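You operate a simulated robot arm through the tools that you are given. There is no shell and no other tool.

Carry out the task below with a simulated robot arm. There is one attempt and no reset: what you move stays moved.

TASK
Shut the water stand's teal drawer, latch the orange cup on the stand and pour in about 40 ml.
Fine: drawer shut, latch with the water stand lever, then pour into the cup from the small white jug; put the jug back. Set down upright: small white jug.

The check looks at the end state, three seconds after you hand in, the way a careful person would. Anything else that was tipped, shoved, dropped, spilled or broken makes it a failure.

THE ROBOT
A 6-joint arm with a two-finger gripper, fixed in place. Base frame: the origin is on the floor under the middle of its stand, x ahead of it, y to its left, z up; the work surface is at about z = 840. Units: mm, degrees, N and s.
With the tool pointing down near the work surface it reaches from about 120 to 680 mm from the base axis. Its first joint turns from -66.0 to 66.0 degrees. Payload 2.45 kg.
The TCP is the grasp point between the finger pads, 30 mm short of the fingertips. In the tool frame z runs along the fingers and y along their closing line. The gripper opens to 106 mm; its body begins 79 mm behind the TCP.
Orientation is that of the tool frame in the base frame, as a unit quaternion [w, x, y, z]. With the fingers straight down and closing along the base's y, the tool's x points along the base's -x, its y along +y and its z along -z.

THE INTERFACE
- The arm moves only by the tool send_rows. Its argument "deltas" is one flat list of numbers, 7 for each row, row after row: the shift along the base's x, y, z in units of 50 mm (1.0 is 50 mm), then the turn, a rotation vector about the base's x, y, z in units of 4 degrees (1.0 is 4 degrees), then the finger opening in cm, from 0 to 10.6. In form: [x, y, z, ax, ay, az, gripper, x, y, z, ax, ay, az, gripper, ...]. A call has 1 to 20 rows; each row shifts and turns the commanded pose from where the row before left it. A call with a number of a shift or a turn outside -1 to 1 is refused whole. A row lasts 0.2 s, in which the tool goes at most 50 mm and 8.6 degrees; a call with a longer step from one row to the next is refused whole, and so is a gripper value outside its range. Where a pose cannot be reached the arm comes as near as it can. A force on the tool above 40 N (or 10 N above the force at the start of the call, whichever is more), or a blocked arm, ends the call early, and 0.2 s more pass. Each finger travels about 153 mm/s and halts on what it meets, pressing with about 36 N; the grip force reading is that of the motor and also rises with nothing between the fingers. The clock runs only during rows and for 0.2 s after the last one: add rows that do not move to give the fingers time. It gives the time, the measured TCP pose, the force on the tool (base axes), the opening and the grip force at its end, in the units of the frame above (readings bear some noise), with the torque about the TCP (base axes, N m) and any sound that the robot's microphone picked up, and new pictures: "views" is both (left out), scene, wrist or none.
- Cameras (640 x 400 px; columns grow to the right, rows downward): "scene" is fixed at [62, 411.5, 1417.7]; the picture's right is [-0.74, -0.68, 0.00], its down [-0.29, 0.32, -0.90] and it looks along [0.61, -0.66, -0.43] (base axes); focal length 311 px, centre (320, 200). "wrist" rides on the gripper at [76, -2, -106] in the tool frame; the picture's right is [0.02, 1.00, 0.00], its down [-0.78, 0.02, -0.62] and it looks along [-0.62, 0.01, 0.78] (tool axes); focal length 247 px, centre (320, 200).
- point_at(camera, pixels): for up to 12 pixels [column, row] of the newest picture of that camera ("zoom" is the newest enlarged one), the place [x, y, z] in the base frame of the surface seen there, good to about 2 mm. It takes no simulated time.
- inspect(camera, box): a new picture of the part [left, top, right, bottom] of that camera's present view, enlarged. It takes no simulated time.
- job_done(): hands the job in; it is judged then, once.

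Leave the gripper open and the arm clear of the work at the hand-in unless told otherwise.

The tools are called after "Call:" by a JSON object that holds its "op" and its "data". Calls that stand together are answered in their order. send_rows: Moves the arm, as the interface text tells. Its arguments: {"type":"object","properties":{"deltas":{"type":"array"},"views":{"type":"string","enum":["both","scene","wrist","none"]}},"required":["deltas"]} The other tools are called the same way: point_at (camera, pixels) gives the place of the surface under pixels of a picture; inspect (camera, box) takes an enlarged picture of a part of a camera's view; job_done () hands the job in.

At the start:

```text
time_s: 0.0
tcp_pos: [318.1, -94.1, 1265.6]
orientation: [0.002, 0.0, 1.0, -0.001]
force: [0.4, 0.0, 0.1]
ft_torque: [0.0, 0.0, -0.05]
finger_gap: 105.7
grasp_force: 0.2
```

scene: 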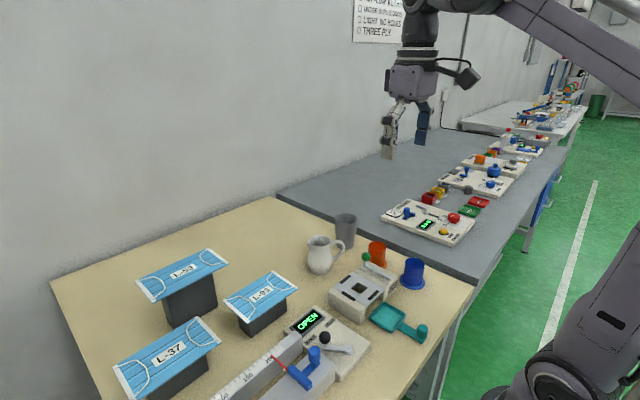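
wrist: 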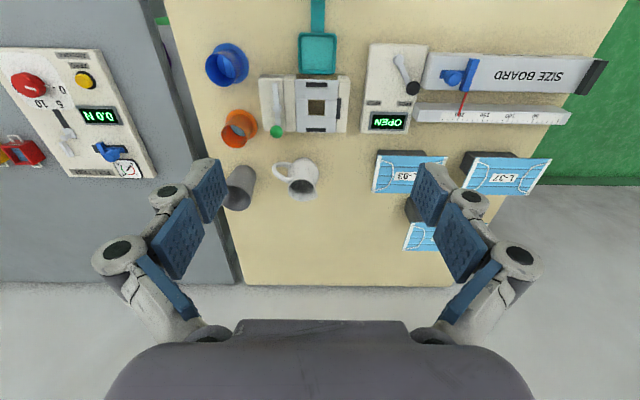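

I see the water stand in the scene picture at about (360, 295), with a teal drawer pulled out at (400, 322), an orange cup at (377, 253) and the small white jug at (320, 255). I will look closer before moving.

Call:
{"op": "inspect", "data": {"camera": "scene", "box": [290, 200, 450, 360]}}

Call:
{"op": "inspect", "data": {"camera": "wrist", "box": [190, 0, 450, 220]}}

Call:
{"op": "point_at", "data": {"camera": "scene", "pixels": [[366, 257], [378, 245], [360, 287], [385, 308], [421, 331], [320, 240], [320, 270], [338, 246], [345, 217], [414, 262], [400, 322], [350, 320]]}}

Call:
{"op": "point_at", "data": {"camera": "wrist", "pixels": [[277, 131], [276, 85], [317, 50], [317, 10], [316, 106], [237, 135], [300, 185], [280, 168], [240, 190], [225, 65], [345, 80], [262, 105]]}}

```text
2.50 times, centred on (370, 280) of scene
```

zoom: 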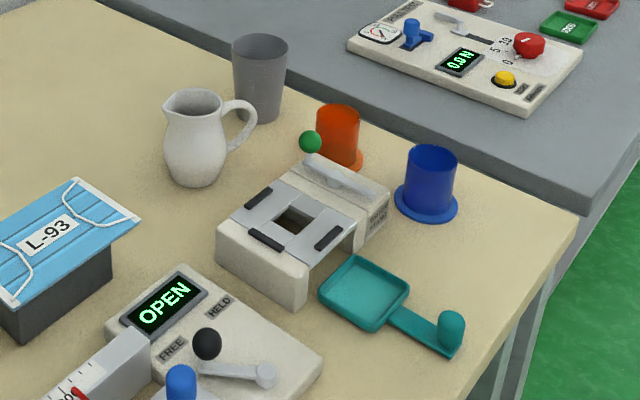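

```text
1.82 times, centred on (320, 110) of wrist
```

zoom: 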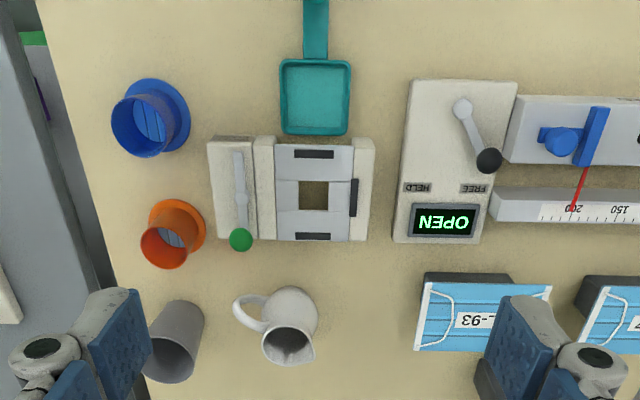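

```text
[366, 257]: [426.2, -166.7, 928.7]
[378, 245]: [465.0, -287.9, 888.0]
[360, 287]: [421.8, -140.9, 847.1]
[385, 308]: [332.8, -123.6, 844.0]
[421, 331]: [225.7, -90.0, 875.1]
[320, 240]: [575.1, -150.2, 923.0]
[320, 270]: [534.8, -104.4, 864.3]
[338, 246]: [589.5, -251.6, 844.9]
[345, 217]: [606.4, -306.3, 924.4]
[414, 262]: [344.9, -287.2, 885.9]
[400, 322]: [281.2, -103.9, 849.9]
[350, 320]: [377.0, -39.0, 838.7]
```

```text
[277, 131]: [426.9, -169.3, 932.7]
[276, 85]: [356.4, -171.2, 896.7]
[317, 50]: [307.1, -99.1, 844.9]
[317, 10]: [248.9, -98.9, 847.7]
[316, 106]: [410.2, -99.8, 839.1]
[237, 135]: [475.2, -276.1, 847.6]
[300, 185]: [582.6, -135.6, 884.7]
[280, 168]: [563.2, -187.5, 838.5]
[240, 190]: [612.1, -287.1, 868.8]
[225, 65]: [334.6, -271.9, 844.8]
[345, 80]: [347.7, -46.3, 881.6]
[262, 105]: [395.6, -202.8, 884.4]
```

The stand has a green-ball lever at about (426, -168, 930) and a square nest with grey pads around a hole. There is also a separate device with an OPEN display and a black-ball lever. I will zoom in on both to read labels.

Call:
{"op": "inspect", "data": {"camera": "scene", "box": [330, 235, 410, 315]}}

Call:
{"op": "inspect", "data": {"camera": "scene", "box": [270, 295, 380, 395]}}

Call:
{"op": "inspect", "data": {"camera": "wrist", "box": [250, 20, 360, 150]}}

Call:
{"op": "inspect", "data": {"camera": "scene", "box": [340, 0, 420, 60]}}

Call:
{"op": "inspect", "data": {"camera": "wrist", "box": [200, 90, 330, 220]}}

```text
5.00 times, centred on (370, 275) of scene
```

zoom: 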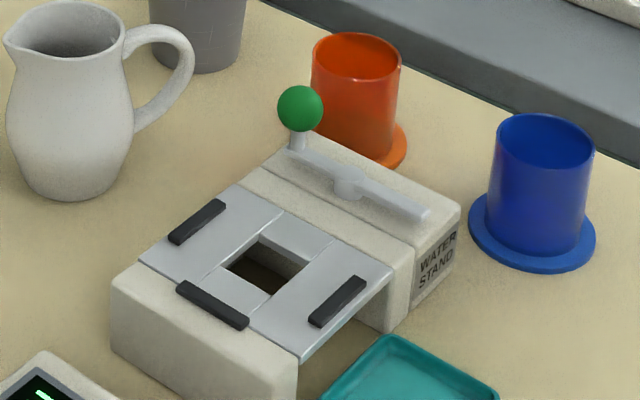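

```text
4.00 times, centred on (325, 345) of scene
```

zoom: 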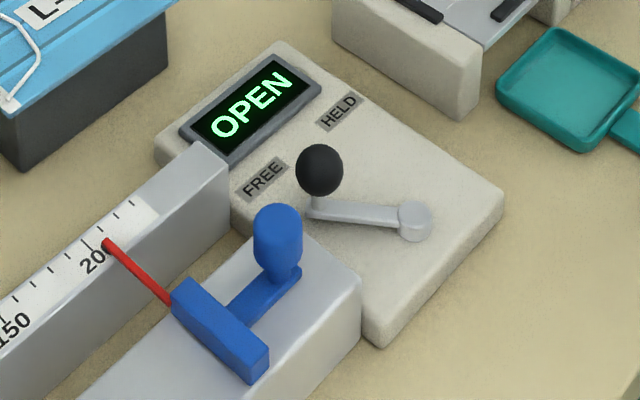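

```text
3.08 times, centred on (305, 85) of wrist
```

zoom: 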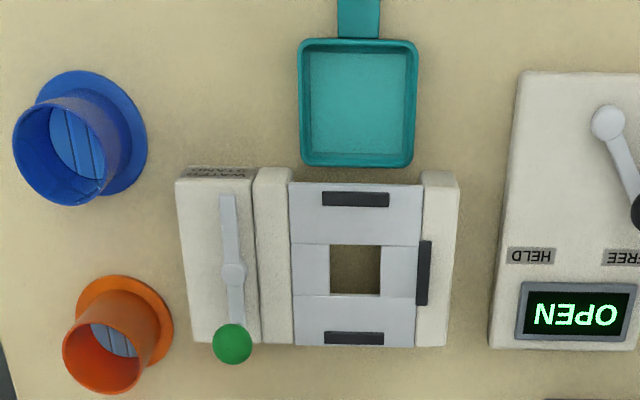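

```text
6.67 times, centred on (380, 30) of scene
```

zoom: 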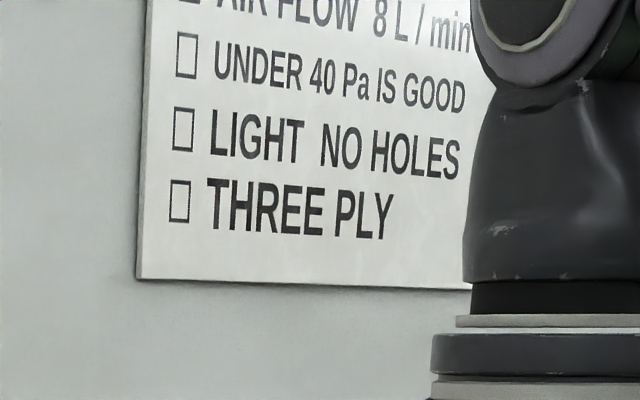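

```text
3.08 times, centred on (265, 155) of wrist
```

zoom: 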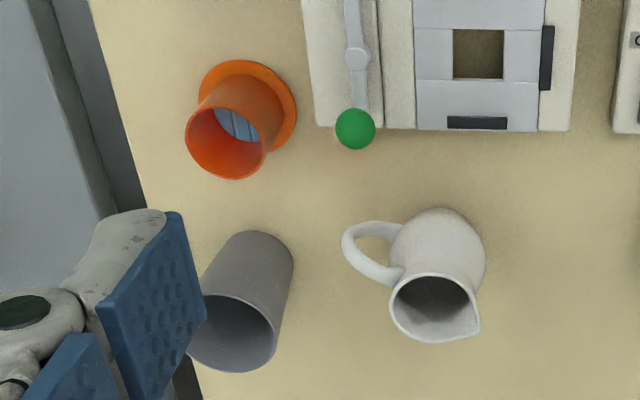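

The green-ball lever belongs to the block labelled WATER STAND. The black-ball lever belongs to another device, which I'll leave alone. Next I measure the drawer handle, the nest, the cup and the jug more exactly.

Call:
{"op": "inspect", "data": {"camera": "scene", "box": [365, 295, 435, 350]}}

Call:
{"op": "point_at", "data": {"camera": "scene", "pixels": [[421, 325], [421, 330], [421, 336], [418, 330], [425, 330], [410, 328], [372, 311], [386, 305], [405, 316], [388, 330], [350, 278], [366, 298]]}}

Call:
{"op": "point_at", "data": {"camera": "wrist", "pixels": [[317, 87], [317, 132], [342, 106], [300, 93], [333, 93], [300, 125], [333, 125], [308, 105], [323, 105], [270, 108], [266, 80], [345, 130]]}}

```text
7.27 times, centred on (400, 322) of scene
```

zoom: 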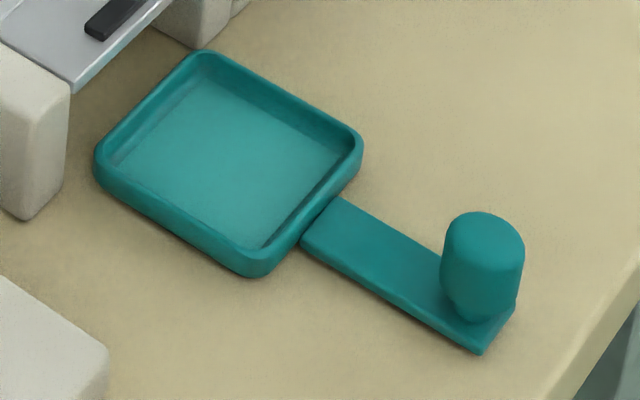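

```text
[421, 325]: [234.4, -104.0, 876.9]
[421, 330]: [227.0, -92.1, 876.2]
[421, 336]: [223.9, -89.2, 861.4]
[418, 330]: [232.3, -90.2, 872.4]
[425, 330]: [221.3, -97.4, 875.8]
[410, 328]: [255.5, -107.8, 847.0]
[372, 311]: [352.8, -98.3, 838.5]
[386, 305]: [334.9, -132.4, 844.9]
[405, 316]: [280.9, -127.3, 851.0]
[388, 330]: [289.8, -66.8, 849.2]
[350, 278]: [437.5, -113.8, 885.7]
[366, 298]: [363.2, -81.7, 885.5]
```

```text
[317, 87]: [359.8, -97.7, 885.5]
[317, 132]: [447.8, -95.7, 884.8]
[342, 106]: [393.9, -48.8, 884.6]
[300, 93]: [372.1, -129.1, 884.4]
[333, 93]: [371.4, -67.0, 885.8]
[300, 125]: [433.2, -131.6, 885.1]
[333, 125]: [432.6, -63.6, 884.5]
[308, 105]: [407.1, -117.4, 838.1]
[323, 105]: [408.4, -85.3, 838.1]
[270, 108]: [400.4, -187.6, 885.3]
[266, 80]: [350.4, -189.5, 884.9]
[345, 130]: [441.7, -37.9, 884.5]
```

Readings: the drawer knob is at about (228, -98) with its top at z 877, and the tray runs x 281–345. The stand plate is at z 885 and the nest centre is near (405, -98). I will close the fingers and come down behind the knob, on the robot side, stopping high first to look.

Call:
{"op": "send_rows", "data": {"deltas": [-0.383, -0.011, -0.757, 0, 0, 0, 0, -0.383, -0.011, -0.757, 0, 0, 0, 0, -0.383, -0.011, -0.757, 0, 0, 0, 0, -0.383, -0.011, -0.757, 0, 0, 0, 0, -0.383, -0.011, -0.757, 0, 0, 0, 0, -0.383, -0.011, -0.757, 0, 0, 0, 0, -0.383, -0.011, -0.757, 0, 0, 0, 0, 0, 0, 0, 0, 0, 0, 0]}}

```text
time_s: 1.8
tcp_pos: [183.3, -98.8, 999.6]
orientation: [0.001, 0.001, 1.0, -0.002]
force: [-0.5, -0.1, -0.2]
ft_torque: [0.01, 0.03, 0.06]
finger_gap: 0.0
grasp_force: 28.7
```

scene: 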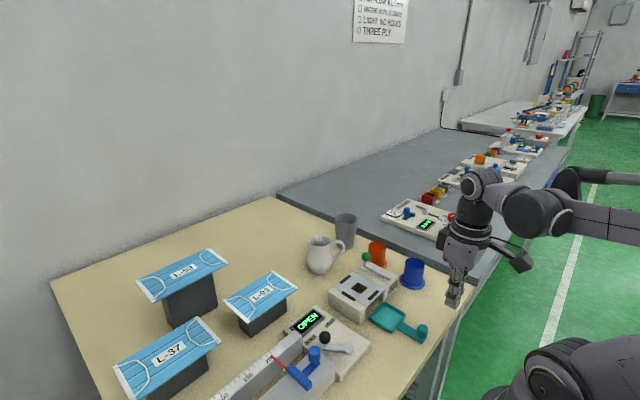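
wrist: 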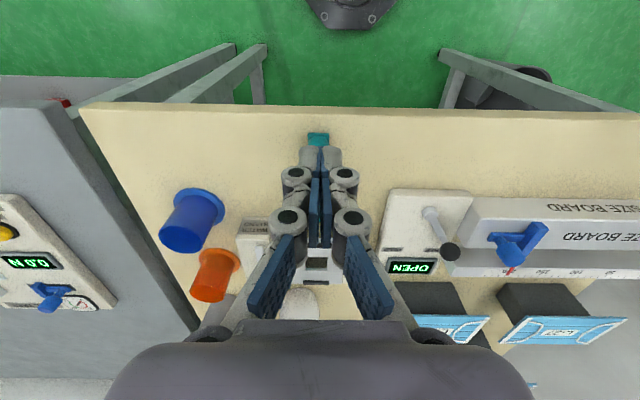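

The fingers are closed and behind the knob (the knob shows just above the fingertips at (318, 138)). I go straight down to TCP z 884 so the fingertips are just above the table.

Call:
{"op": "send_rows", "data": {"deltas": [0, 0, -0.7, 0, 0, 0, 0, 0, 0, -0.7, 0, 0, 0, 0, 0, 0, -0.7, 0, 0, 0, 0, 0, 0, -0.2, 0, 0, 0, 0]}}

Call:
{"op": "inspect", "data": {"camera": "scene", "box": [360, 230, 500, 350]}}

```text
time_s: 2.8
tcp_pos: [182.5, -98.5, 884.0]
orientation: [0.001, 0.001, 1.0, -0.002]
force: [0.9, 0.2, -1.1]
ft_torque: [-0.03, -0.01, 0.02]
finger_gap: 0.0
grasp_force: 28.2
```

scene: 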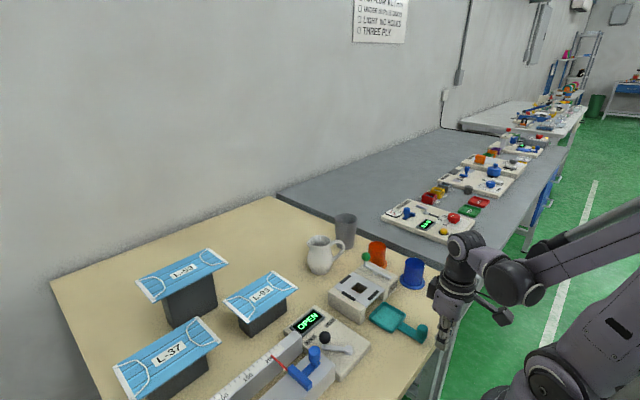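
wrist: 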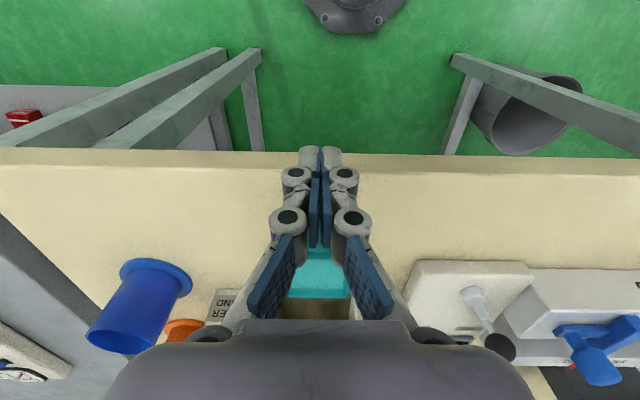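

```text
3.33 times, centred on (430, 290) of scene
```

zoom: 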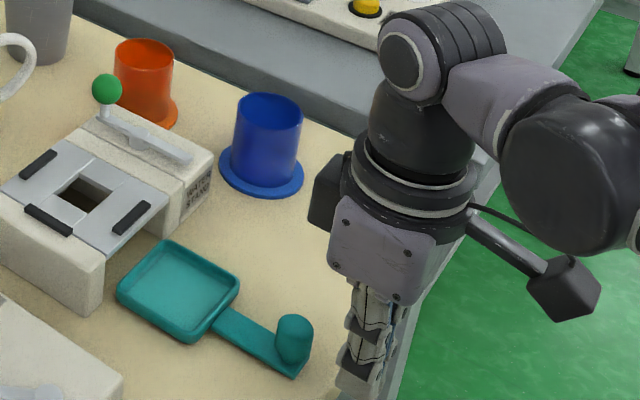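

The fingertips are behind the knob and clear of everything. I push the knob along +x, 80 mm in gentle steps.

Call:
{"op": "send_rows", "data": {"deltas": [0.3, 0, 0, 0, 0, 0, 0, 0.3, 0, 0, 0, 0, 0, 0, 0.25, 0, 0, 0, 0, 0, 0, 0.25, 0, 0, 0, 0, 0, 0, 0.25, 0, 0, 0, 0, 0, 0, 0.25, 0, 0, 0, 0, 0, 0], "views": "scene"}}

Call:
{"op": "inspect", "data": {"camera": "scene", "box": [330, 230, 470, 350]}}

```text
time_s: 4.2
tcp_pos: [266.1, -96.0, 884.0]
orientation: [0.001, 0.0, 1.0, 0.0]
force: [0.4, 0.1, -0.1]
ft_torque: [0.0, 0.02, -0.04]
finger_gap: 0.1
grasp_force: 28.3
```

scene: 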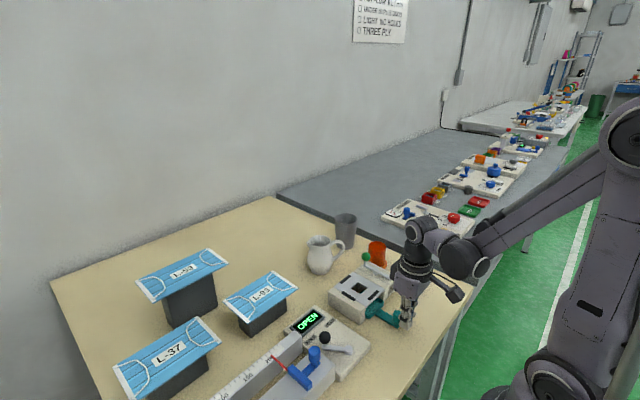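

```text
3.33 times, centred on (400, 290) of scene
```

zoom: 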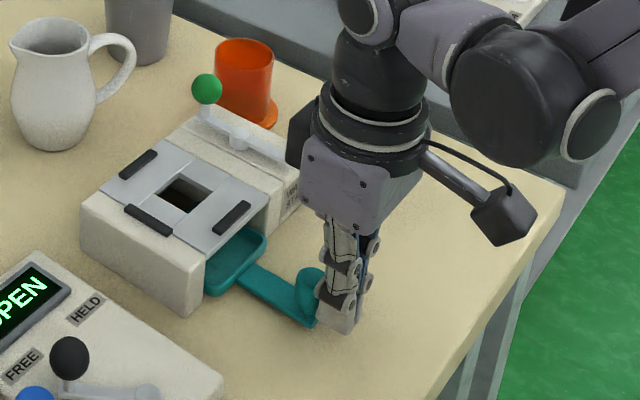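

The drawer is sliding in; about 35–40 mm remain. I keep pushing in finer steps and watch the x-force for the end stop.

Call:
{"op": "send_rows", "data": {"deltas": [0.15, 0, 0, 0, 0, 0, 0, 0.15, 0, 0, 0, 0, 0, 0, 0.12, 0, 0, 0, 0, 0, 0, 0.1, 0, 0, 0, 0, 0, 0], "views": "scene"}}

Call:
{"op": "inspect", "data": {"camera": "scene", "box": [330, 230, 470, 350]}}

```text
time_s: 5.2
tcp_pos: [290.6, -96.2, 884.6]
orientation: [0.001, 0.001, 1.0, -0.001]
force: [-0.7, -1.0, 0.4]
ft_torque: [0.02, 0.02, 0.02]
finger_gap: 0.0
grasp_force: 28.1
```

scene: 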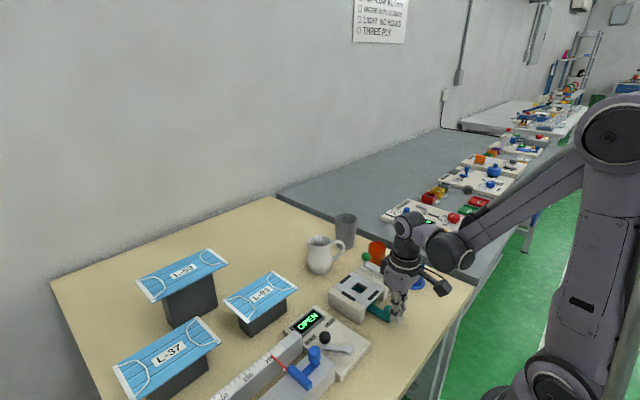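

```text
3.33 times, centred on (400, 290) of scene
```

zoom: 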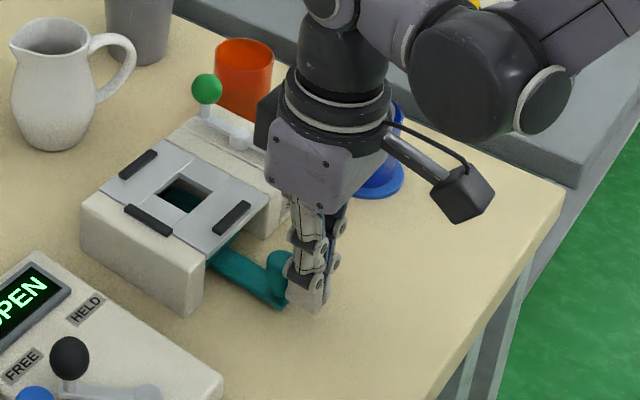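

The tray is now mostly under the plate. I continue in 4 mm steps.

Call:
{"op": "send_rows", "data": {"deltas": [0.08, 0, 0, 0, 0, 0, 0, 0.08, 0, 0, 0, 0, 0, 0, 0.06, 0, 0, 0, 0, 0, 0], "views": "scene"}}

Call:
{"op": "inspect", "data": {"camera": "scene", "box": [340, 260, 430, 340]}}

Call:
{"op": "point_at", "data": {"camera": "scene", "pixels": [[388, 306], [383, 308], [378, 314], [372, 303]]}}

```text
time_s: 6.0
tcp_pos: [292.3, -97.5, 885.2]
orientation: [-0.009, 0.002, 1.0, -0.001]
force: [-5.6, 0.1, 0.2]
ft_torque: [-0.02, 0.14, -0.01]
finger_gap: 0.0
grasp_force: 29.0
stopped in row 3: the force on the tool passed its limit at 43 N (the readings are from after the stop); the commanded pose is now the measured one
```

scene: 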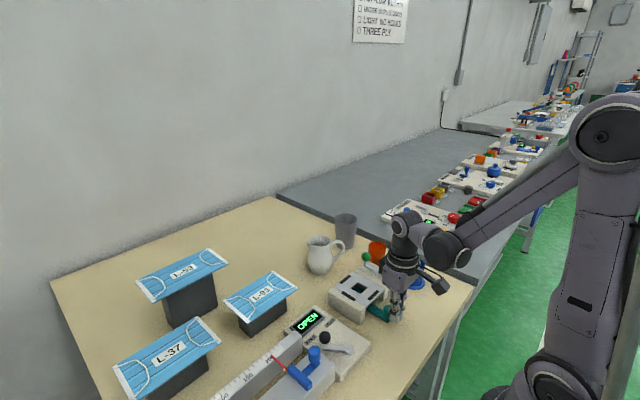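

```text
5.00 times, centred on (385, 300) of scene
```

zoom: 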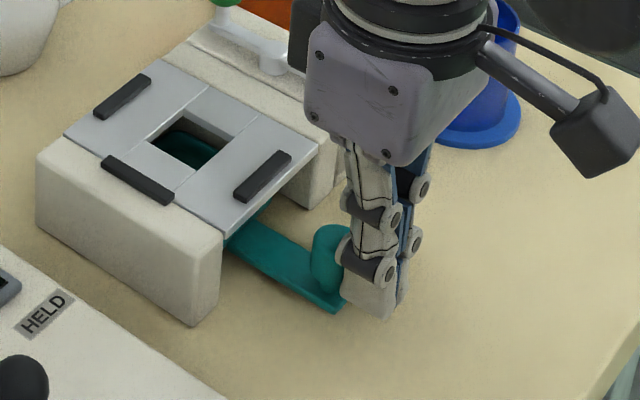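

```text
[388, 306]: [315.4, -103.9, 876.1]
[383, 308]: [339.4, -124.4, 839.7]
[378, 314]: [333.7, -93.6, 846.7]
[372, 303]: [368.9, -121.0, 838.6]
```

The force rose to 43 N with the tray under the hole, so the drawer has met its end stop. I back off along -x, then rise to look again.

Call:
{"op": "send_rows", "data": {"deltas": [-0.3, 0, 0, 0, 0, 0, 0, -0.3, 0, 0, 0, 0, 0, 0, 0, 0, 0.8, 0, 0, 0, 0, 0, 0, 0.8, 0, 0, 0, 0, 0, 0, 0.8, 0, 0, 0, 0, 0, 0, 0.8, 0, 0, 0, 0, 0, 0, 0.8, 0, 0, 0, 10, 0, 0, 0, 0, 0, 0, 10, 0, 0, 0, 0, 0, 0, 10]}}

Call:
{"op": "inspect", "data": {"camera": "wrist", "box": [200, 120, 440, 290]}}

Call:
{"op": "inspect", "data": {"camera": "scene", "box": [320, 240, 430, 340]}}

```text
time_s: 8.0
tcp_pos: [260.9, -99.6, 1086.2]
orientation: [-0.008, 0.002, 1.0, -0.001]
force: [-0.9, 0.3, -0.2]
ft_torque: [0.03, -0.01, -0.01]
finger_gap: 99.9
grasp_force: 0.0
```

scene: 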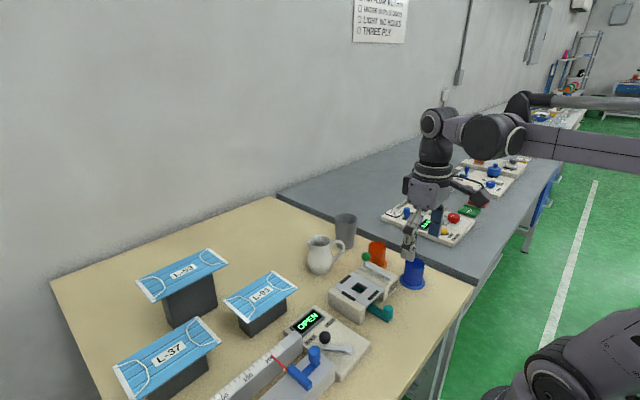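
wrist: 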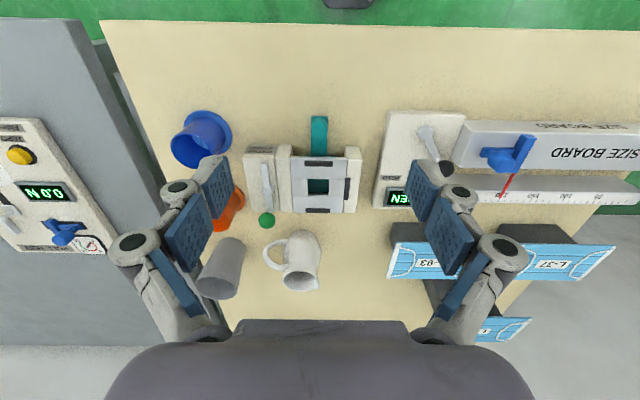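

```text
2.35 times, centred on (320, 205) of wrist
```

zoom: 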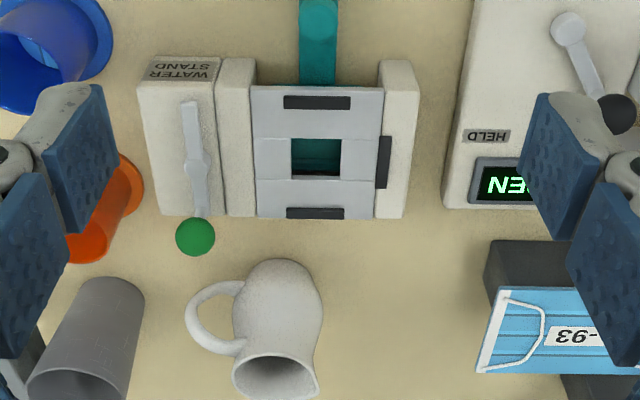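

```text
4.00 times, centred on (375, 290) of scene
```

zoom: 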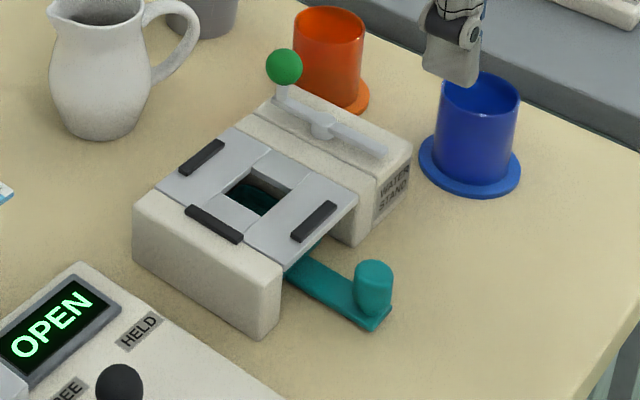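

The drawer tray shows under the hole and the knob is close to the stand. I measure the knob, pads and nest again to check that the stand has not moved.

Call:
{"op": "inspect", "data": {"camera": "wrist", "box": [240, 105, 370, 235]}}

Call:
{"op": "point_at", "data": {"camera": "wrist", "pixels": [[318, 163], [318, 210], [347, 187], [318, 119], [318, 150], [308, 187], [329, 187], [318, 178], [318, 195], [267, 220], [266, 190], [266, 166]]}}

Call:
{"op": "point_at", "data": {"camera": "scene", "pixels": [[387, 309], [388, 316], [353, 296], [371, 280], [378, 296], [398, 289], [401, 293], [377, 247], [385, 247], [368, 246]]}}

```text
3.08 times, centred on (305, 170) of wrist
```

zoom: 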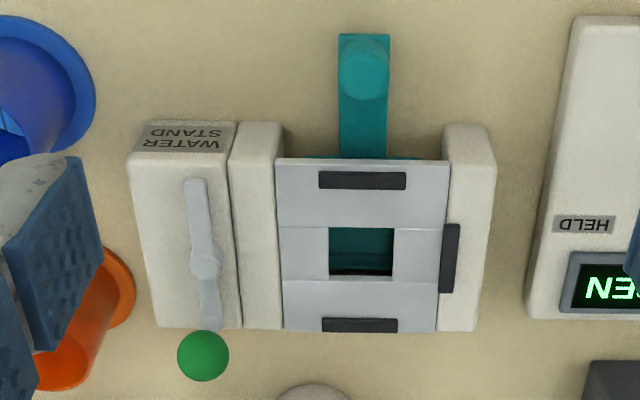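

```text
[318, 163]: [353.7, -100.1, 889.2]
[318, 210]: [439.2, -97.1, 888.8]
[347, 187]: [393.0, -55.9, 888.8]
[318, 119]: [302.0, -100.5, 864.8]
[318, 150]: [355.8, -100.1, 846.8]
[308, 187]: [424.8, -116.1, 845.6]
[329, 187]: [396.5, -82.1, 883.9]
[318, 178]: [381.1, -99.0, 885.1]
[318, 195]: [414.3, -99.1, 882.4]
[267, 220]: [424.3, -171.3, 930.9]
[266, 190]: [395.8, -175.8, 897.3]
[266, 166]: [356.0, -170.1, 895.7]
```

```text
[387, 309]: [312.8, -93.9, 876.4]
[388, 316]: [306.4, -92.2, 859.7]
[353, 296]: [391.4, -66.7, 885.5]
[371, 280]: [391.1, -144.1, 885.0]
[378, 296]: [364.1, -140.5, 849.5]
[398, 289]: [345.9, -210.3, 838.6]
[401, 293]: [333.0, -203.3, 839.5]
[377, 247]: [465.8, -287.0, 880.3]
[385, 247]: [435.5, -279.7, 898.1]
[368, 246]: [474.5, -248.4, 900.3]
```

The drawer knob is now at x ≈ 311, 83 mm further in, and the tray (about x 360–432) is centred under the hole, so the drawer is shut. The nest centre is about (396.5, -98.7). Next I move above the orange cup (about (455, -264)) with open fingers and straighten the small tool tilt.

Call:
{"op": "send_rows", "data": {"deltas": [0.597, -0.548, -0.22, 0, -0.23, 0, 10, 0.597, -0.548, -0.22, 0, 0, 0, 10, 0.597, -0.548, -0.22, 0, 0, 0, 10, 0.597, -0.548, -0.22, 0, 0, 0, 10, 0.597, -0.548, -0.22, 0, 0, 0, 10, 0.597, -0.548, -0.22, 0, 0, 0, 10, 0, 0, 0, 0, 0, 0, 10]}}

Call:
{"op": "inspect", "data": {"camera": "wrist", "box": [230, 60, 460, 240]}}

```text
time_s: 9.6
tcp_pos: [437.9, -261.8, 1017.3]
orientation: [0.0, 0.003, 1.0, 0.0]
force: [0.1, 0.4, -0.5]
ft_torque: [0.03, -0.01, 0.01]
finger_gap: 99.9
grasp_force: 0.1
```

scene: 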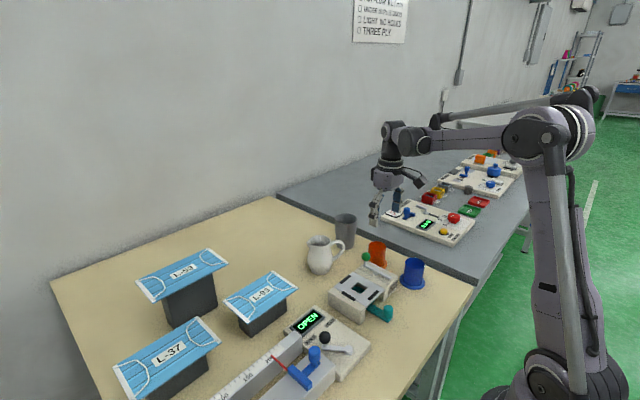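
wrist: 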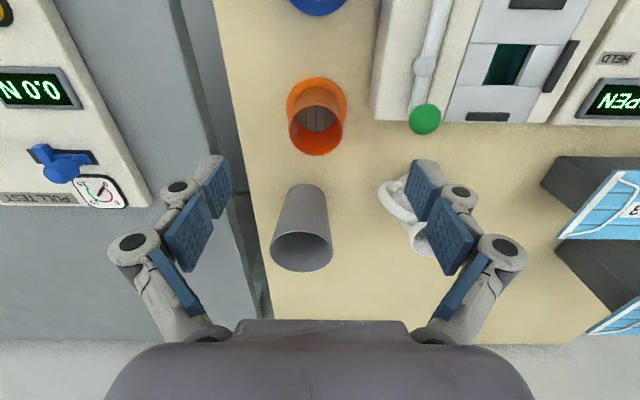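

```text
2.22 times, centred on (345, 150) of wrist
```

zoom: 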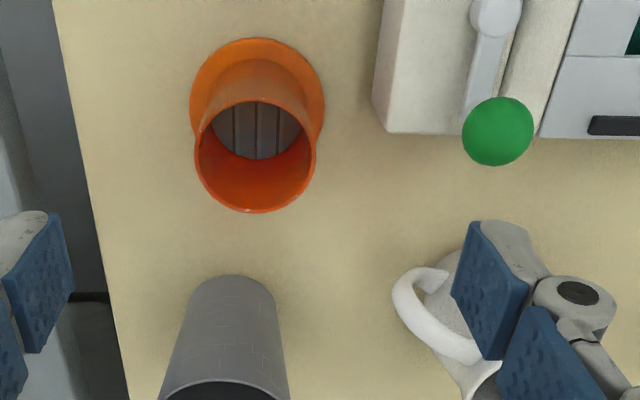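

The orange cup shows in the zoom with rim edges near (195, 150), (316, 150), (255, 211) and flange edges near (190, 100), (325, 100). I query these places, plus the lever and jug.

Call:
{"op": "point_at", "data": {"camera": "zoom", "pixels": [[197, 150], [315, 150], [255, 210], [255, 102], [192, 100], [322, 100], [257, 42], [497, 130], [495, 18], [480, 85], [420, 20], [300, 108]]}}

Call:
{"op": "point_at", "data": {"camera": "wrist", "pixels": [[424, 64], [432, 30], [417, 95], [425, 119], [395, 195], [300, 240], [303, 265], [275, 250], [332, 250], [302, 190]]}}

```text
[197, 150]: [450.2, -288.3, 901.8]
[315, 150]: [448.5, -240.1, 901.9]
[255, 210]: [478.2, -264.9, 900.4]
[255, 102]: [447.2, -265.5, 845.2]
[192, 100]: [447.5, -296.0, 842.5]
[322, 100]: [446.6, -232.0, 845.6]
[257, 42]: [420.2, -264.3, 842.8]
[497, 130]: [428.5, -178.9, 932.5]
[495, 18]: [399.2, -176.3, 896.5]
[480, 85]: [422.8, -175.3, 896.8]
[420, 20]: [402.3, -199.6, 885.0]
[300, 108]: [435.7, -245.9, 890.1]
```

```text
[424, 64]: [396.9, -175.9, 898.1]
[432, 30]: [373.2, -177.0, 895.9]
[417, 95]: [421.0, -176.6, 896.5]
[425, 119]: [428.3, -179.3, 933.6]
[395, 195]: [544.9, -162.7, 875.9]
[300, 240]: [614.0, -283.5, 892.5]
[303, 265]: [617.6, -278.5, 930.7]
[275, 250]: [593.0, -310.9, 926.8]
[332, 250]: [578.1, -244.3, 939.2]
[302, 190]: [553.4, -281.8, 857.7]
```

The orange cup's centre is (454, -264), its rim is at z 901, the body is about 49 mm across and the flange about 66 mm across. The lever pivot is at (397, -176), its ball at (428, -179, 928) and its tail reaches toward -x. Turning it clockwise would bring the tail over the flange. I will turn the tool -90° about z, so the fingers close along x, staying high.

Call:
{"op": "send_rows", "data": {"deltas": [0, 0, 0, 0, 0, -1, 10, 0, 0, 0, 0, 0, -1, 10, 0, 0, 0, 0, 0, -1, 10, 0, 0, 0, 0, 0, -1, 10, 0, 0, 0, 0, 0, -1, 10, 0, 0, 0, 0, 0, -1, 10, 0, 0, 0, 0, 0, -1, 10, 0, 0, 0, 0, 0, -1, 10, 0, 0, 0, 0, 0, -1, 10, 0, 0, 0, 0, 0, -1, 10, 0, 0, 0, 0, 0, -1, 10, 0, 0, 0, 0, 0, -1, 10, 0, 0, 0, 0, 0, -1, 10, 0, 0, 0, 0, 0, -1, 10, 0, 0, 0, 0, 0, -1, 10, 0, 0, 0, 0, 0, -1, 10, 0, 0, 0, 0, 0, -1, 10, 0, 0, 0, 0, 0, -1, 10, 0, 0, 0, 0, 0, -1, 10, 0, 0, 0, 0, 0, -1, 10], "views": "none"}}

```text
time_s: 13.8
tcp_pos: [442.9, -261.7, 1019.6]
orientation: [-0.001, 0.644, 0.765, 0.0]
force: [0.0, 0.0, 0.5]
ft_torque: [0.01, -0.02, 0.03]
finger_gap: 100.0
grasp_force: 0.1
```

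The turn is at -80°; I finish the last 10° and centre over the cup at (454, -264).

Call:
{"op": "send_rows", "data": {"deltas": [0.124, -0.024, 0, 0, 0, -1, 10, 0.124, -0.024, 0, 0, 0, -1, 10, 0, 0, 0, 0, 0, -0.45, 10, 0, 0, 0, 0, 0, 0, 10, 0, 0, 0, 0, 0, 0, 10]}}

Call:
{"op": "inspect", "data": {"camera": "wrist", "box": [200, 80, 440, 280]}}

```text
time_s: 15.0
tcp_pos: [454.9, -262.8, 1018.2]
orientation: [-0.001, 0.708, 0.706, 0.001]
force: [-0.5, -0.7, -0.6]
ft_torque: [0.0, 0.01, 0.02]
finger_gap: 100.0
grasp_force: 0.2
```

scene: 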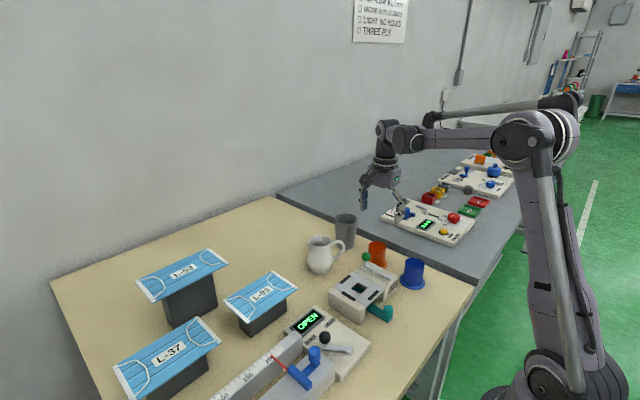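
wrist: 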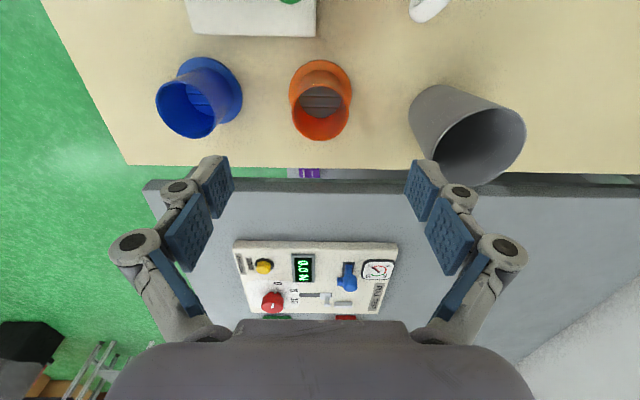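

```text
2.00 times, centred on (320, 180) of wrist
```

zoom: 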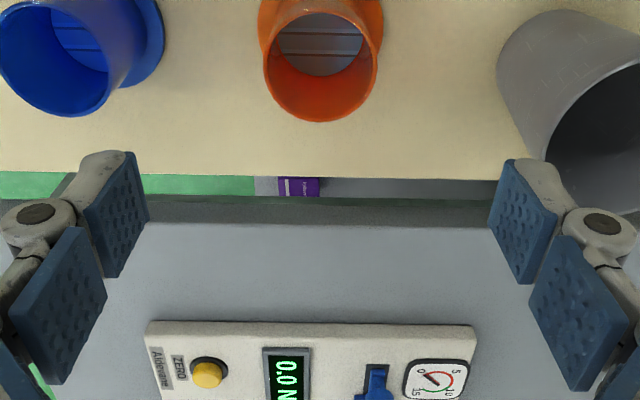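

The cup is centred at column 320. I check its rim from this view.

Call:
{"op": "point_at", "data": {"camera": "wrist", "pixels": [[292, 110], [349, 110], [320, 140], [320, 87], [290, 85], [351, 85], [320, 61], [198, 135], [465, 175]]}}

```text
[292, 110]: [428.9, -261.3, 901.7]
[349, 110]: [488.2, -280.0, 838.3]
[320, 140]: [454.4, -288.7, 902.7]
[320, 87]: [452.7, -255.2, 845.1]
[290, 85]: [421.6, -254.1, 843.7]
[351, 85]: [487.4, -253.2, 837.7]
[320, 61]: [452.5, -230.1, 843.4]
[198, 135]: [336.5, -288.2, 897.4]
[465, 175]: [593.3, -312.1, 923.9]
```

The centre is confirmed at (453.6, -264.2). I go down to TCP z 888, so the fingertips end at 858, above the flange at 845, with the opening at 8 cm. I do not close yet.

Call:
{"op": "send_rows", "data": {"deltas": [0, 0, -0.8, 0, 0, 0, 8, 0, 0, -0.8, 0, 0, 0, 8, 0, 0, -0.6, 0, 0, 0, 8, 0, 0, -0.42, 0, 0, 0, 8, 0, 0, 0, 0, 0, 0, 8]}}

Call:
{"op": "inspect", "data": {"camera": "scene", "box": [310, 190, 450, 310]}}

```text
time_s: 16.2
tcp_pos: [457.0, -266.3, 887.6]
orientation: [0.0, 0.707, 0.707, 0.0]
force: [0.9, 0.6, 0.3]
ft_torque: [0.0, 0.02, -0.02]
finger_gap: 80.0
grasp_force: 0.1
```

scene: 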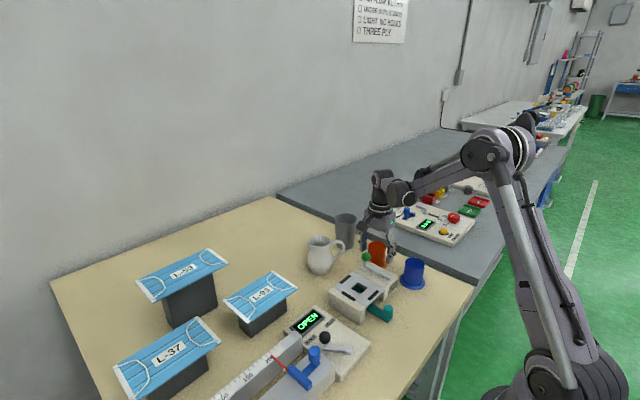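
wrist: 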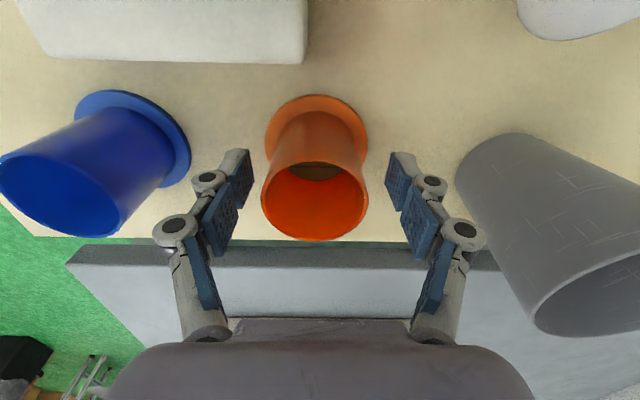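

```text
3.33 times, centred on (380, 250) of scene
```

zoom: 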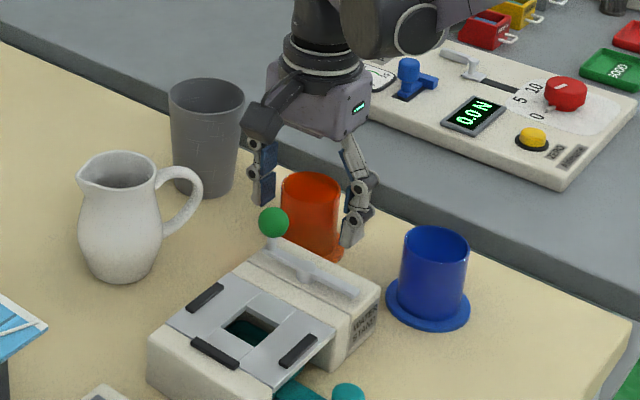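

The cup sits between the fingers (column 315). I close on it now. There is also a small display on the gripper, so I zoom in on that.

Call:
{"op": "inspect", "data": {"camera": "scene", "box": [370, 200, 410, 240]}}

Call:
{"op": "send_rows", "data": {"deltas": [0, 0, 0, 0, 0, 0, 4, 0, 0, 0, 0, 0, 0, 4, 0, 0, 0, 0, 0, 0, 4]}}

```text
10.00 times, centred on (390, 220) of scene
```

zoom: 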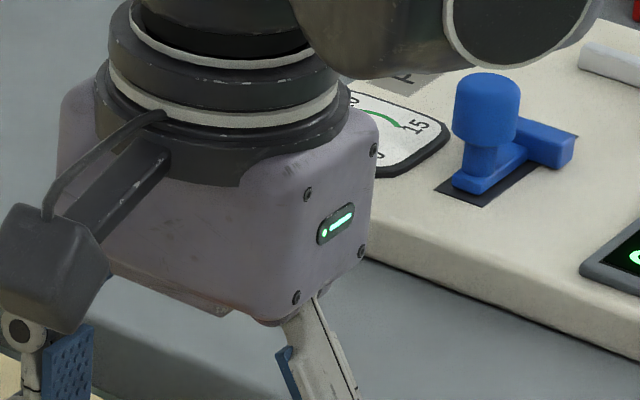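

```text
time_s: 17.0
tcp_pos: [457.4, -264.5, 888.5]
orientation: [-0.001, 0.708, 0.706, 0.0]
force: [0.2, 0.8, 6.0]
ft_torque: [-0.04, -0.01, -0.02]
finger_gap: 51.0
grasp_force: 35.7
```

scene: 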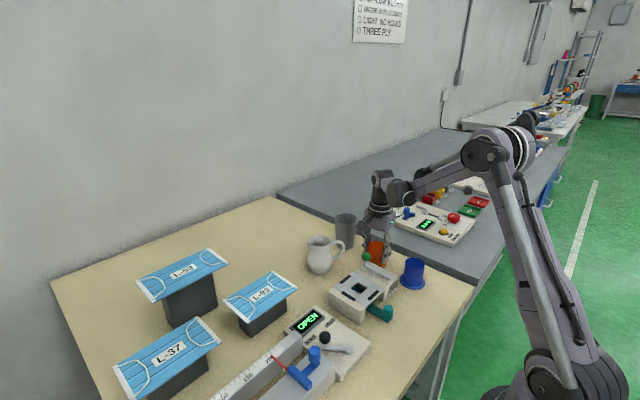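
wrist: 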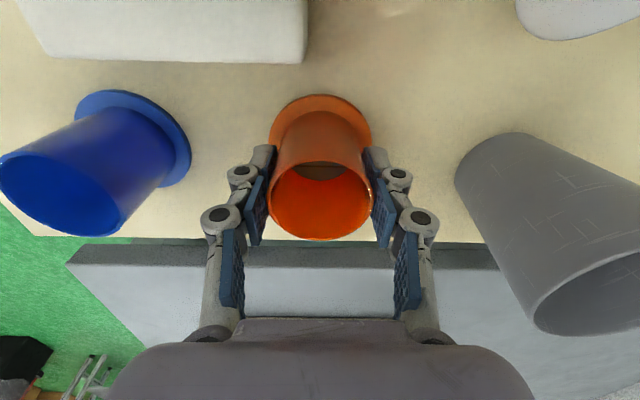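

The cup is held with a gap of 51 mm. I lift 130 mm, clear of the lever ball (top at 938), and carry it above the nest centre (396.5, -98.7).

Call:
{"op": "send_rows", "data": {"deltas": [0, 0, 0.3, 0, 0, 0, 4, 0, 0, 0.7, 0, 0, 0, 4, 0, 0, 0.8, 0, 0, 0, 4, 0, 0, 0.8, 0, 0, 0, 4, -0.242, 0.664, 0, 0, 0, 0, 4, -0.242, 0.664, 0, 0, 0, 0, 4, -0.242, 0.664, 0, 0, 0, 0, 4, -0.242, 0.664, 0, 0, 0, 0, 4, -0.242, 0.664, 0, 0, 0, 0, 4, 0, 0, 0, 0, 0, 0, 4, 0, 0, 0, 0, 0, 0, 4]}}

Call:
{"op": "inspect", "data": {"camera": "scene", "box": [310, 200, 430, 320]}}

Call:
{"op": "inspect", "data": {"camera": "wrist", "box": [200, 60, 440, 260]}}

```text
time_s: 19.4
tcp_pos: [394.9, -99.1, 1017.2]
orientation: [-0.002, 0.707, 0.707, 0.0]
force: [0.3, 0.1, -0.7]
ft_torque: [-0.01, 0.02, 0.0]
finger_gap: 50.7
grasp_force: 35.9
```

scene: 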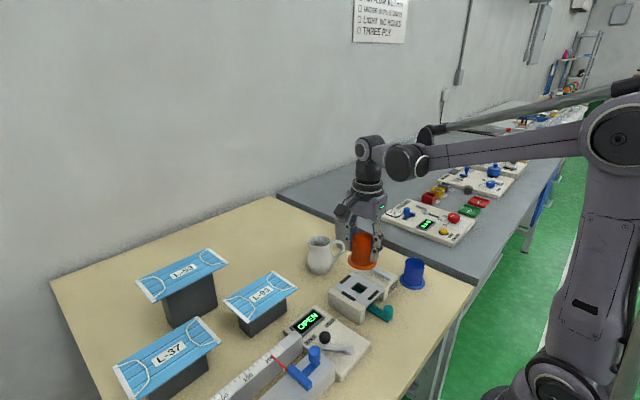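
wrist: 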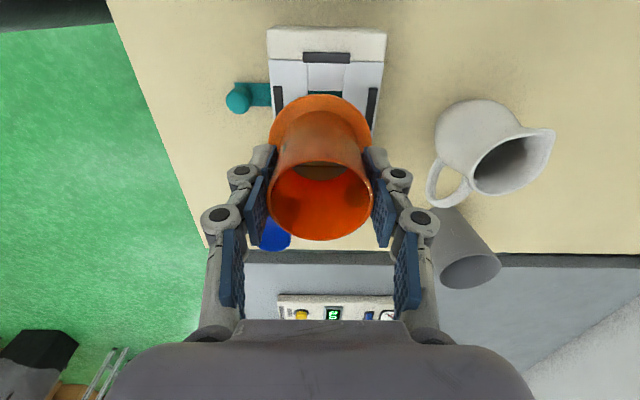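

```text
3.33 times, centred on (370, 260) of scene
```

zoom: 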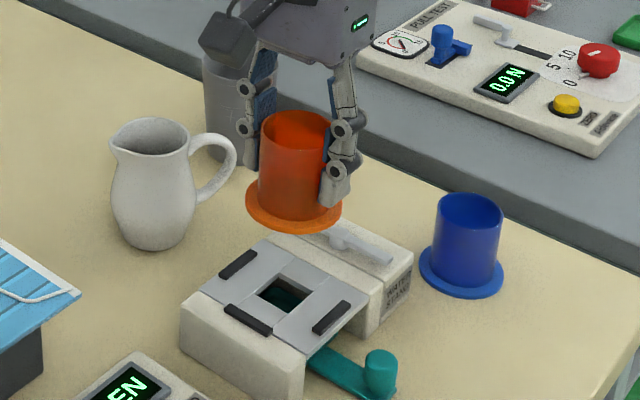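

```text
2.00 times, centred on (320, 160) of wrist
```

zoom: 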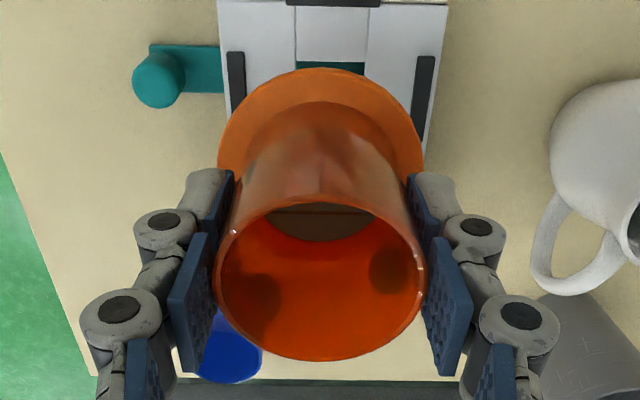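

The cup hangs above the nest. I measure the pads and the cup flange in this view to align before lowering.

Call:
{"op": "point_at", "data": {"camera": "zoom", "pixels": [[235, 70], [424, 80], [333, 1], [244, 75], [415, 85], [228, 70], [432, 80], [224, 140], [417, 140], [320, 74], [216, 250], [425, 250]]}}

Call:
{"op": "point_at", "data": {"camera": "wrist", "pixels": [[327, 51], [327, 57], [327, 63], [290, 62], [363, 64], [327, 85], [283, 93], [372, 95], [279, 93], [376, 95], [320, 98], [320, 238]]}}

```text
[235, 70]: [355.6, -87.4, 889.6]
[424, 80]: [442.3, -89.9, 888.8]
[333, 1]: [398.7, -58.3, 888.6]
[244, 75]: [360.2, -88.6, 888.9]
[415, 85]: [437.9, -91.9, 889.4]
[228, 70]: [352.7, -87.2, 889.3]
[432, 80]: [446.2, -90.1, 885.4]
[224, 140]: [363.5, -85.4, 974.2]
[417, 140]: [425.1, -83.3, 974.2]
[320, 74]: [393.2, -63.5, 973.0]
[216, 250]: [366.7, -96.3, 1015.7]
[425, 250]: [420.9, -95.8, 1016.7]
```

```text
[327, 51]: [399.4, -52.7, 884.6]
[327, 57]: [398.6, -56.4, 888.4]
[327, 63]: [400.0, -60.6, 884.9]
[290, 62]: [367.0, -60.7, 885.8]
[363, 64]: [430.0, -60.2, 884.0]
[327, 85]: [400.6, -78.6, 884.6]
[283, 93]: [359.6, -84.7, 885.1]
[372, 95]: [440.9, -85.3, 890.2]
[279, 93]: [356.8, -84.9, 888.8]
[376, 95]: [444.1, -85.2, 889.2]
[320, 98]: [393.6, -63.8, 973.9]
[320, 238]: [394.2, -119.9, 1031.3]
```

In this view the pads' inner faces are at x 360.5 and 437.5 and y -60.5, so the nest centre is (399, -99). The cup centre is (394, -97). I shift +5 mm in x and -2 mm in y and lower 74 mm, leaving about 10 mm.

Call:
{"op": "send_rows", "data": {"deltas": [0.1, -0.04, 0, 0, 0, 0, 4, 0, 0, -0.6, 0, 0, 0, 4, 0, 0, -0.5, 0, 0, 0, 4, 0, 0, -0.38, 0, 0, 0, 4, 0, 0, 0, 0, 0, 0, 4, 0, 0, 0, 0, 0, 0, 4]}}

Call:
{"op": "inspect", "data": {"camera": "scene", "box": [310, 220, 430, 320]}}

Call:
{"op": "inspect", "data": {"camera": "wrist", "box": [220, 40, 420, 200]}}

```text
time_s: 20.8
tcp_pos: [400.2, -101.2, 944.2]
orientation: [-0.001, 0.707, 0.707, 0.0]
force: [-0.2, -0.6, -0.2]
ft_torque: [-0.03, -0.01, 0.01]
finger_gap: 50.8
grasp_force: 35.6
```

scene: 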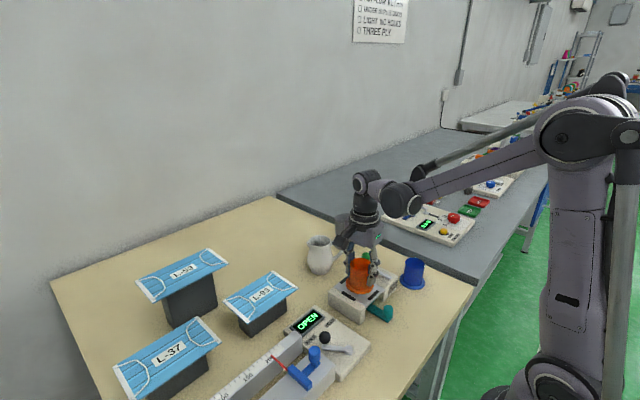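
wrist: 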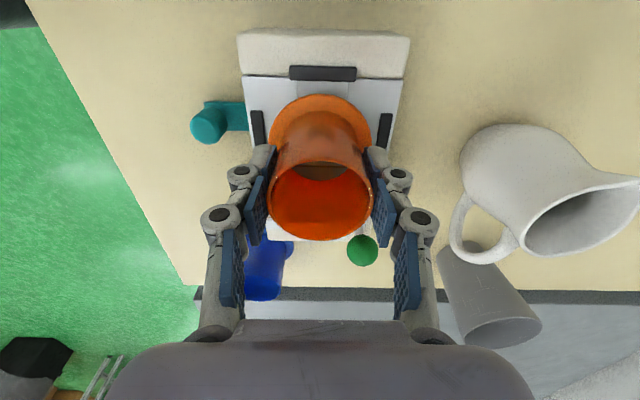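

```text
4.00 times, centred on (370, 270) of scene
```

zoom: 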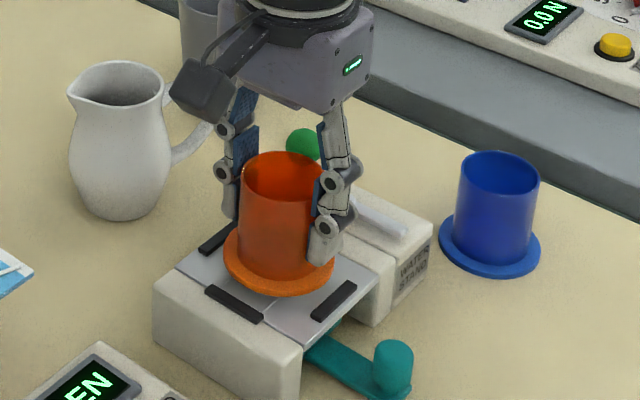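

```text
2.50 times, centred on (320, 120) of wrist
```

zoom: 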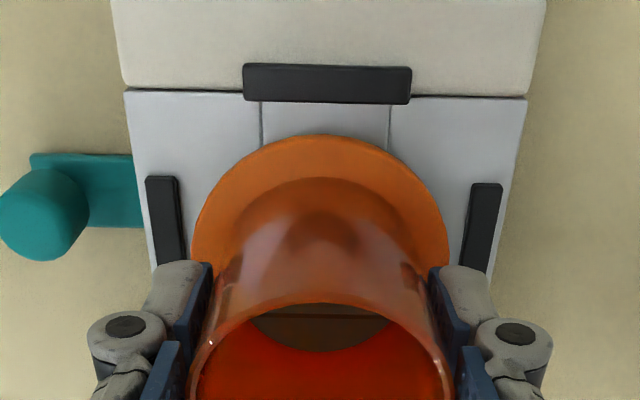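

I recheck alignment with the flange close to the plate.

Call:
{"op": "point_at", "data": {"camera": "zoom", "pixels": [[320, 138], [196, 240], [442, 240], [176, 200], [186, 240], [474, 200], [463, 240], [327, 97], [327, 103], [230, 172], [410, 172], [152, 200]]}}

```text
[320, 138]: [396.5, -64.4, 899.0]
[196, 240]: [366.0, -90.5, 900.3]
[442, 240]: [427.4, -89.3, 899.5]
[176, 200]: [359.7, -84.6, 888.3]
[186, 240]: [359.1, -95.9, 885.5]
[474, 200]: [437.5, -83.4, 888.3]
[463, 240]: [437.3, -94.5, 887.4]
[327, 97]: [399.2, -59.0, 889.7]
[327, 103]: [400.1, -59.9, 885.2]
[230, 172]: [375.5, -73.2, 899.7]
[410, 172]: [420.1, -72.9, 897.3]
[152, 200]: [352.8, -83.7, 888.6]
```

Alignment is within about 1.5 mm. I shift +1 mm in x and lower the last 9 mm in small steps.

Call:
{"op": "send_rows", "data": {"deltas": [0.025, 0, -0.08, 0, 0, 0, 4, 0, 0, -0.06, 0, 0, 0, 4, 0, 0, -0.03, 0, 0, 0, 4, 0, 0, 0, 0, 0, 0, 4], "views": "scene"}}

Call:
{"op": "inspect", "data": {"camera": "scene", "box": [330, 240, 410, 320]}}

```text
time_s: 21.8
tcp_pos: [399.7, -100.3, 934.8]
orientation: [-0.002, 0.707, 0.707, 0.0]
force: [-0.3, -0.6, -1.1]
ft_torque: [0.02, 0.0, 0.04]
finger_gap: 50.9
grasp_force: 36.1
```

scene: 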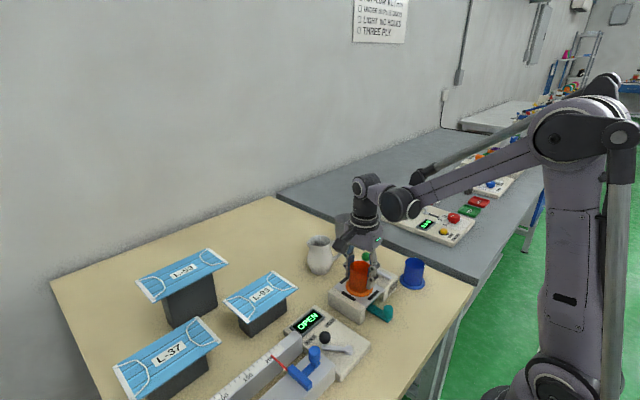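

```text
5.00 times, centred on (370, 280) of scene
```

zoom: 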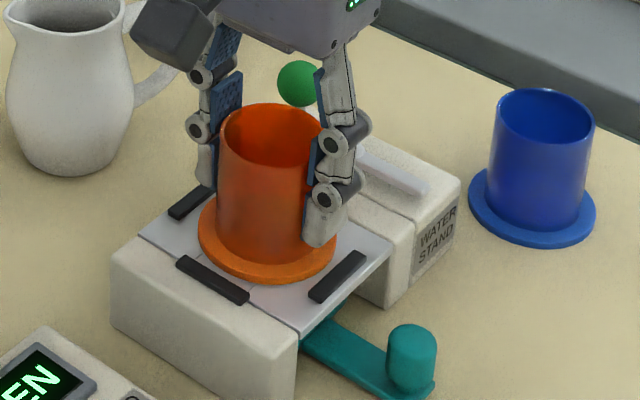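

The flange looks nearly flat on the plate, but there is no upward force yet. I go down 1 mm at a time.

Call:
{"op": "send_rows", "data": {"deltas": [0, 0, -0.02, 0, 0, 0, 4, 0, 0, 0, 0, 0, 0, 4], "views": "none"}}

Call:
{"op": "point_at", "data": {"camera": "zoom", "pixels": [[230, 258], [260, 272], [208, 230], [330, 250], [260, 300], [190, 230]]}}

```text
time_s: 22.4
tcp_pos: [399.5, -102.3, 935.2]
orientation: [-0.001, 0.707, 0.707, 0.001]
force: [0.1, 0.7, -0.8]
ft_torque: [-0.01, 0.02, 0.01]
finger_gap: 50.8
grasp_force: 36.3
```

```text
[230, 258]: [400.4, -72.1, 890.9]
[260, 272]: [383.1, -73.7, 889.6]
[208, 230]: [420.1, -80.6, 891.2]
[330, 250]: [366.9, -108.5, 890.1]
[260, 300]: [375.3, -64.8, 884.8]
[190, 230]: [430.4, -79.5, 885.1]
```

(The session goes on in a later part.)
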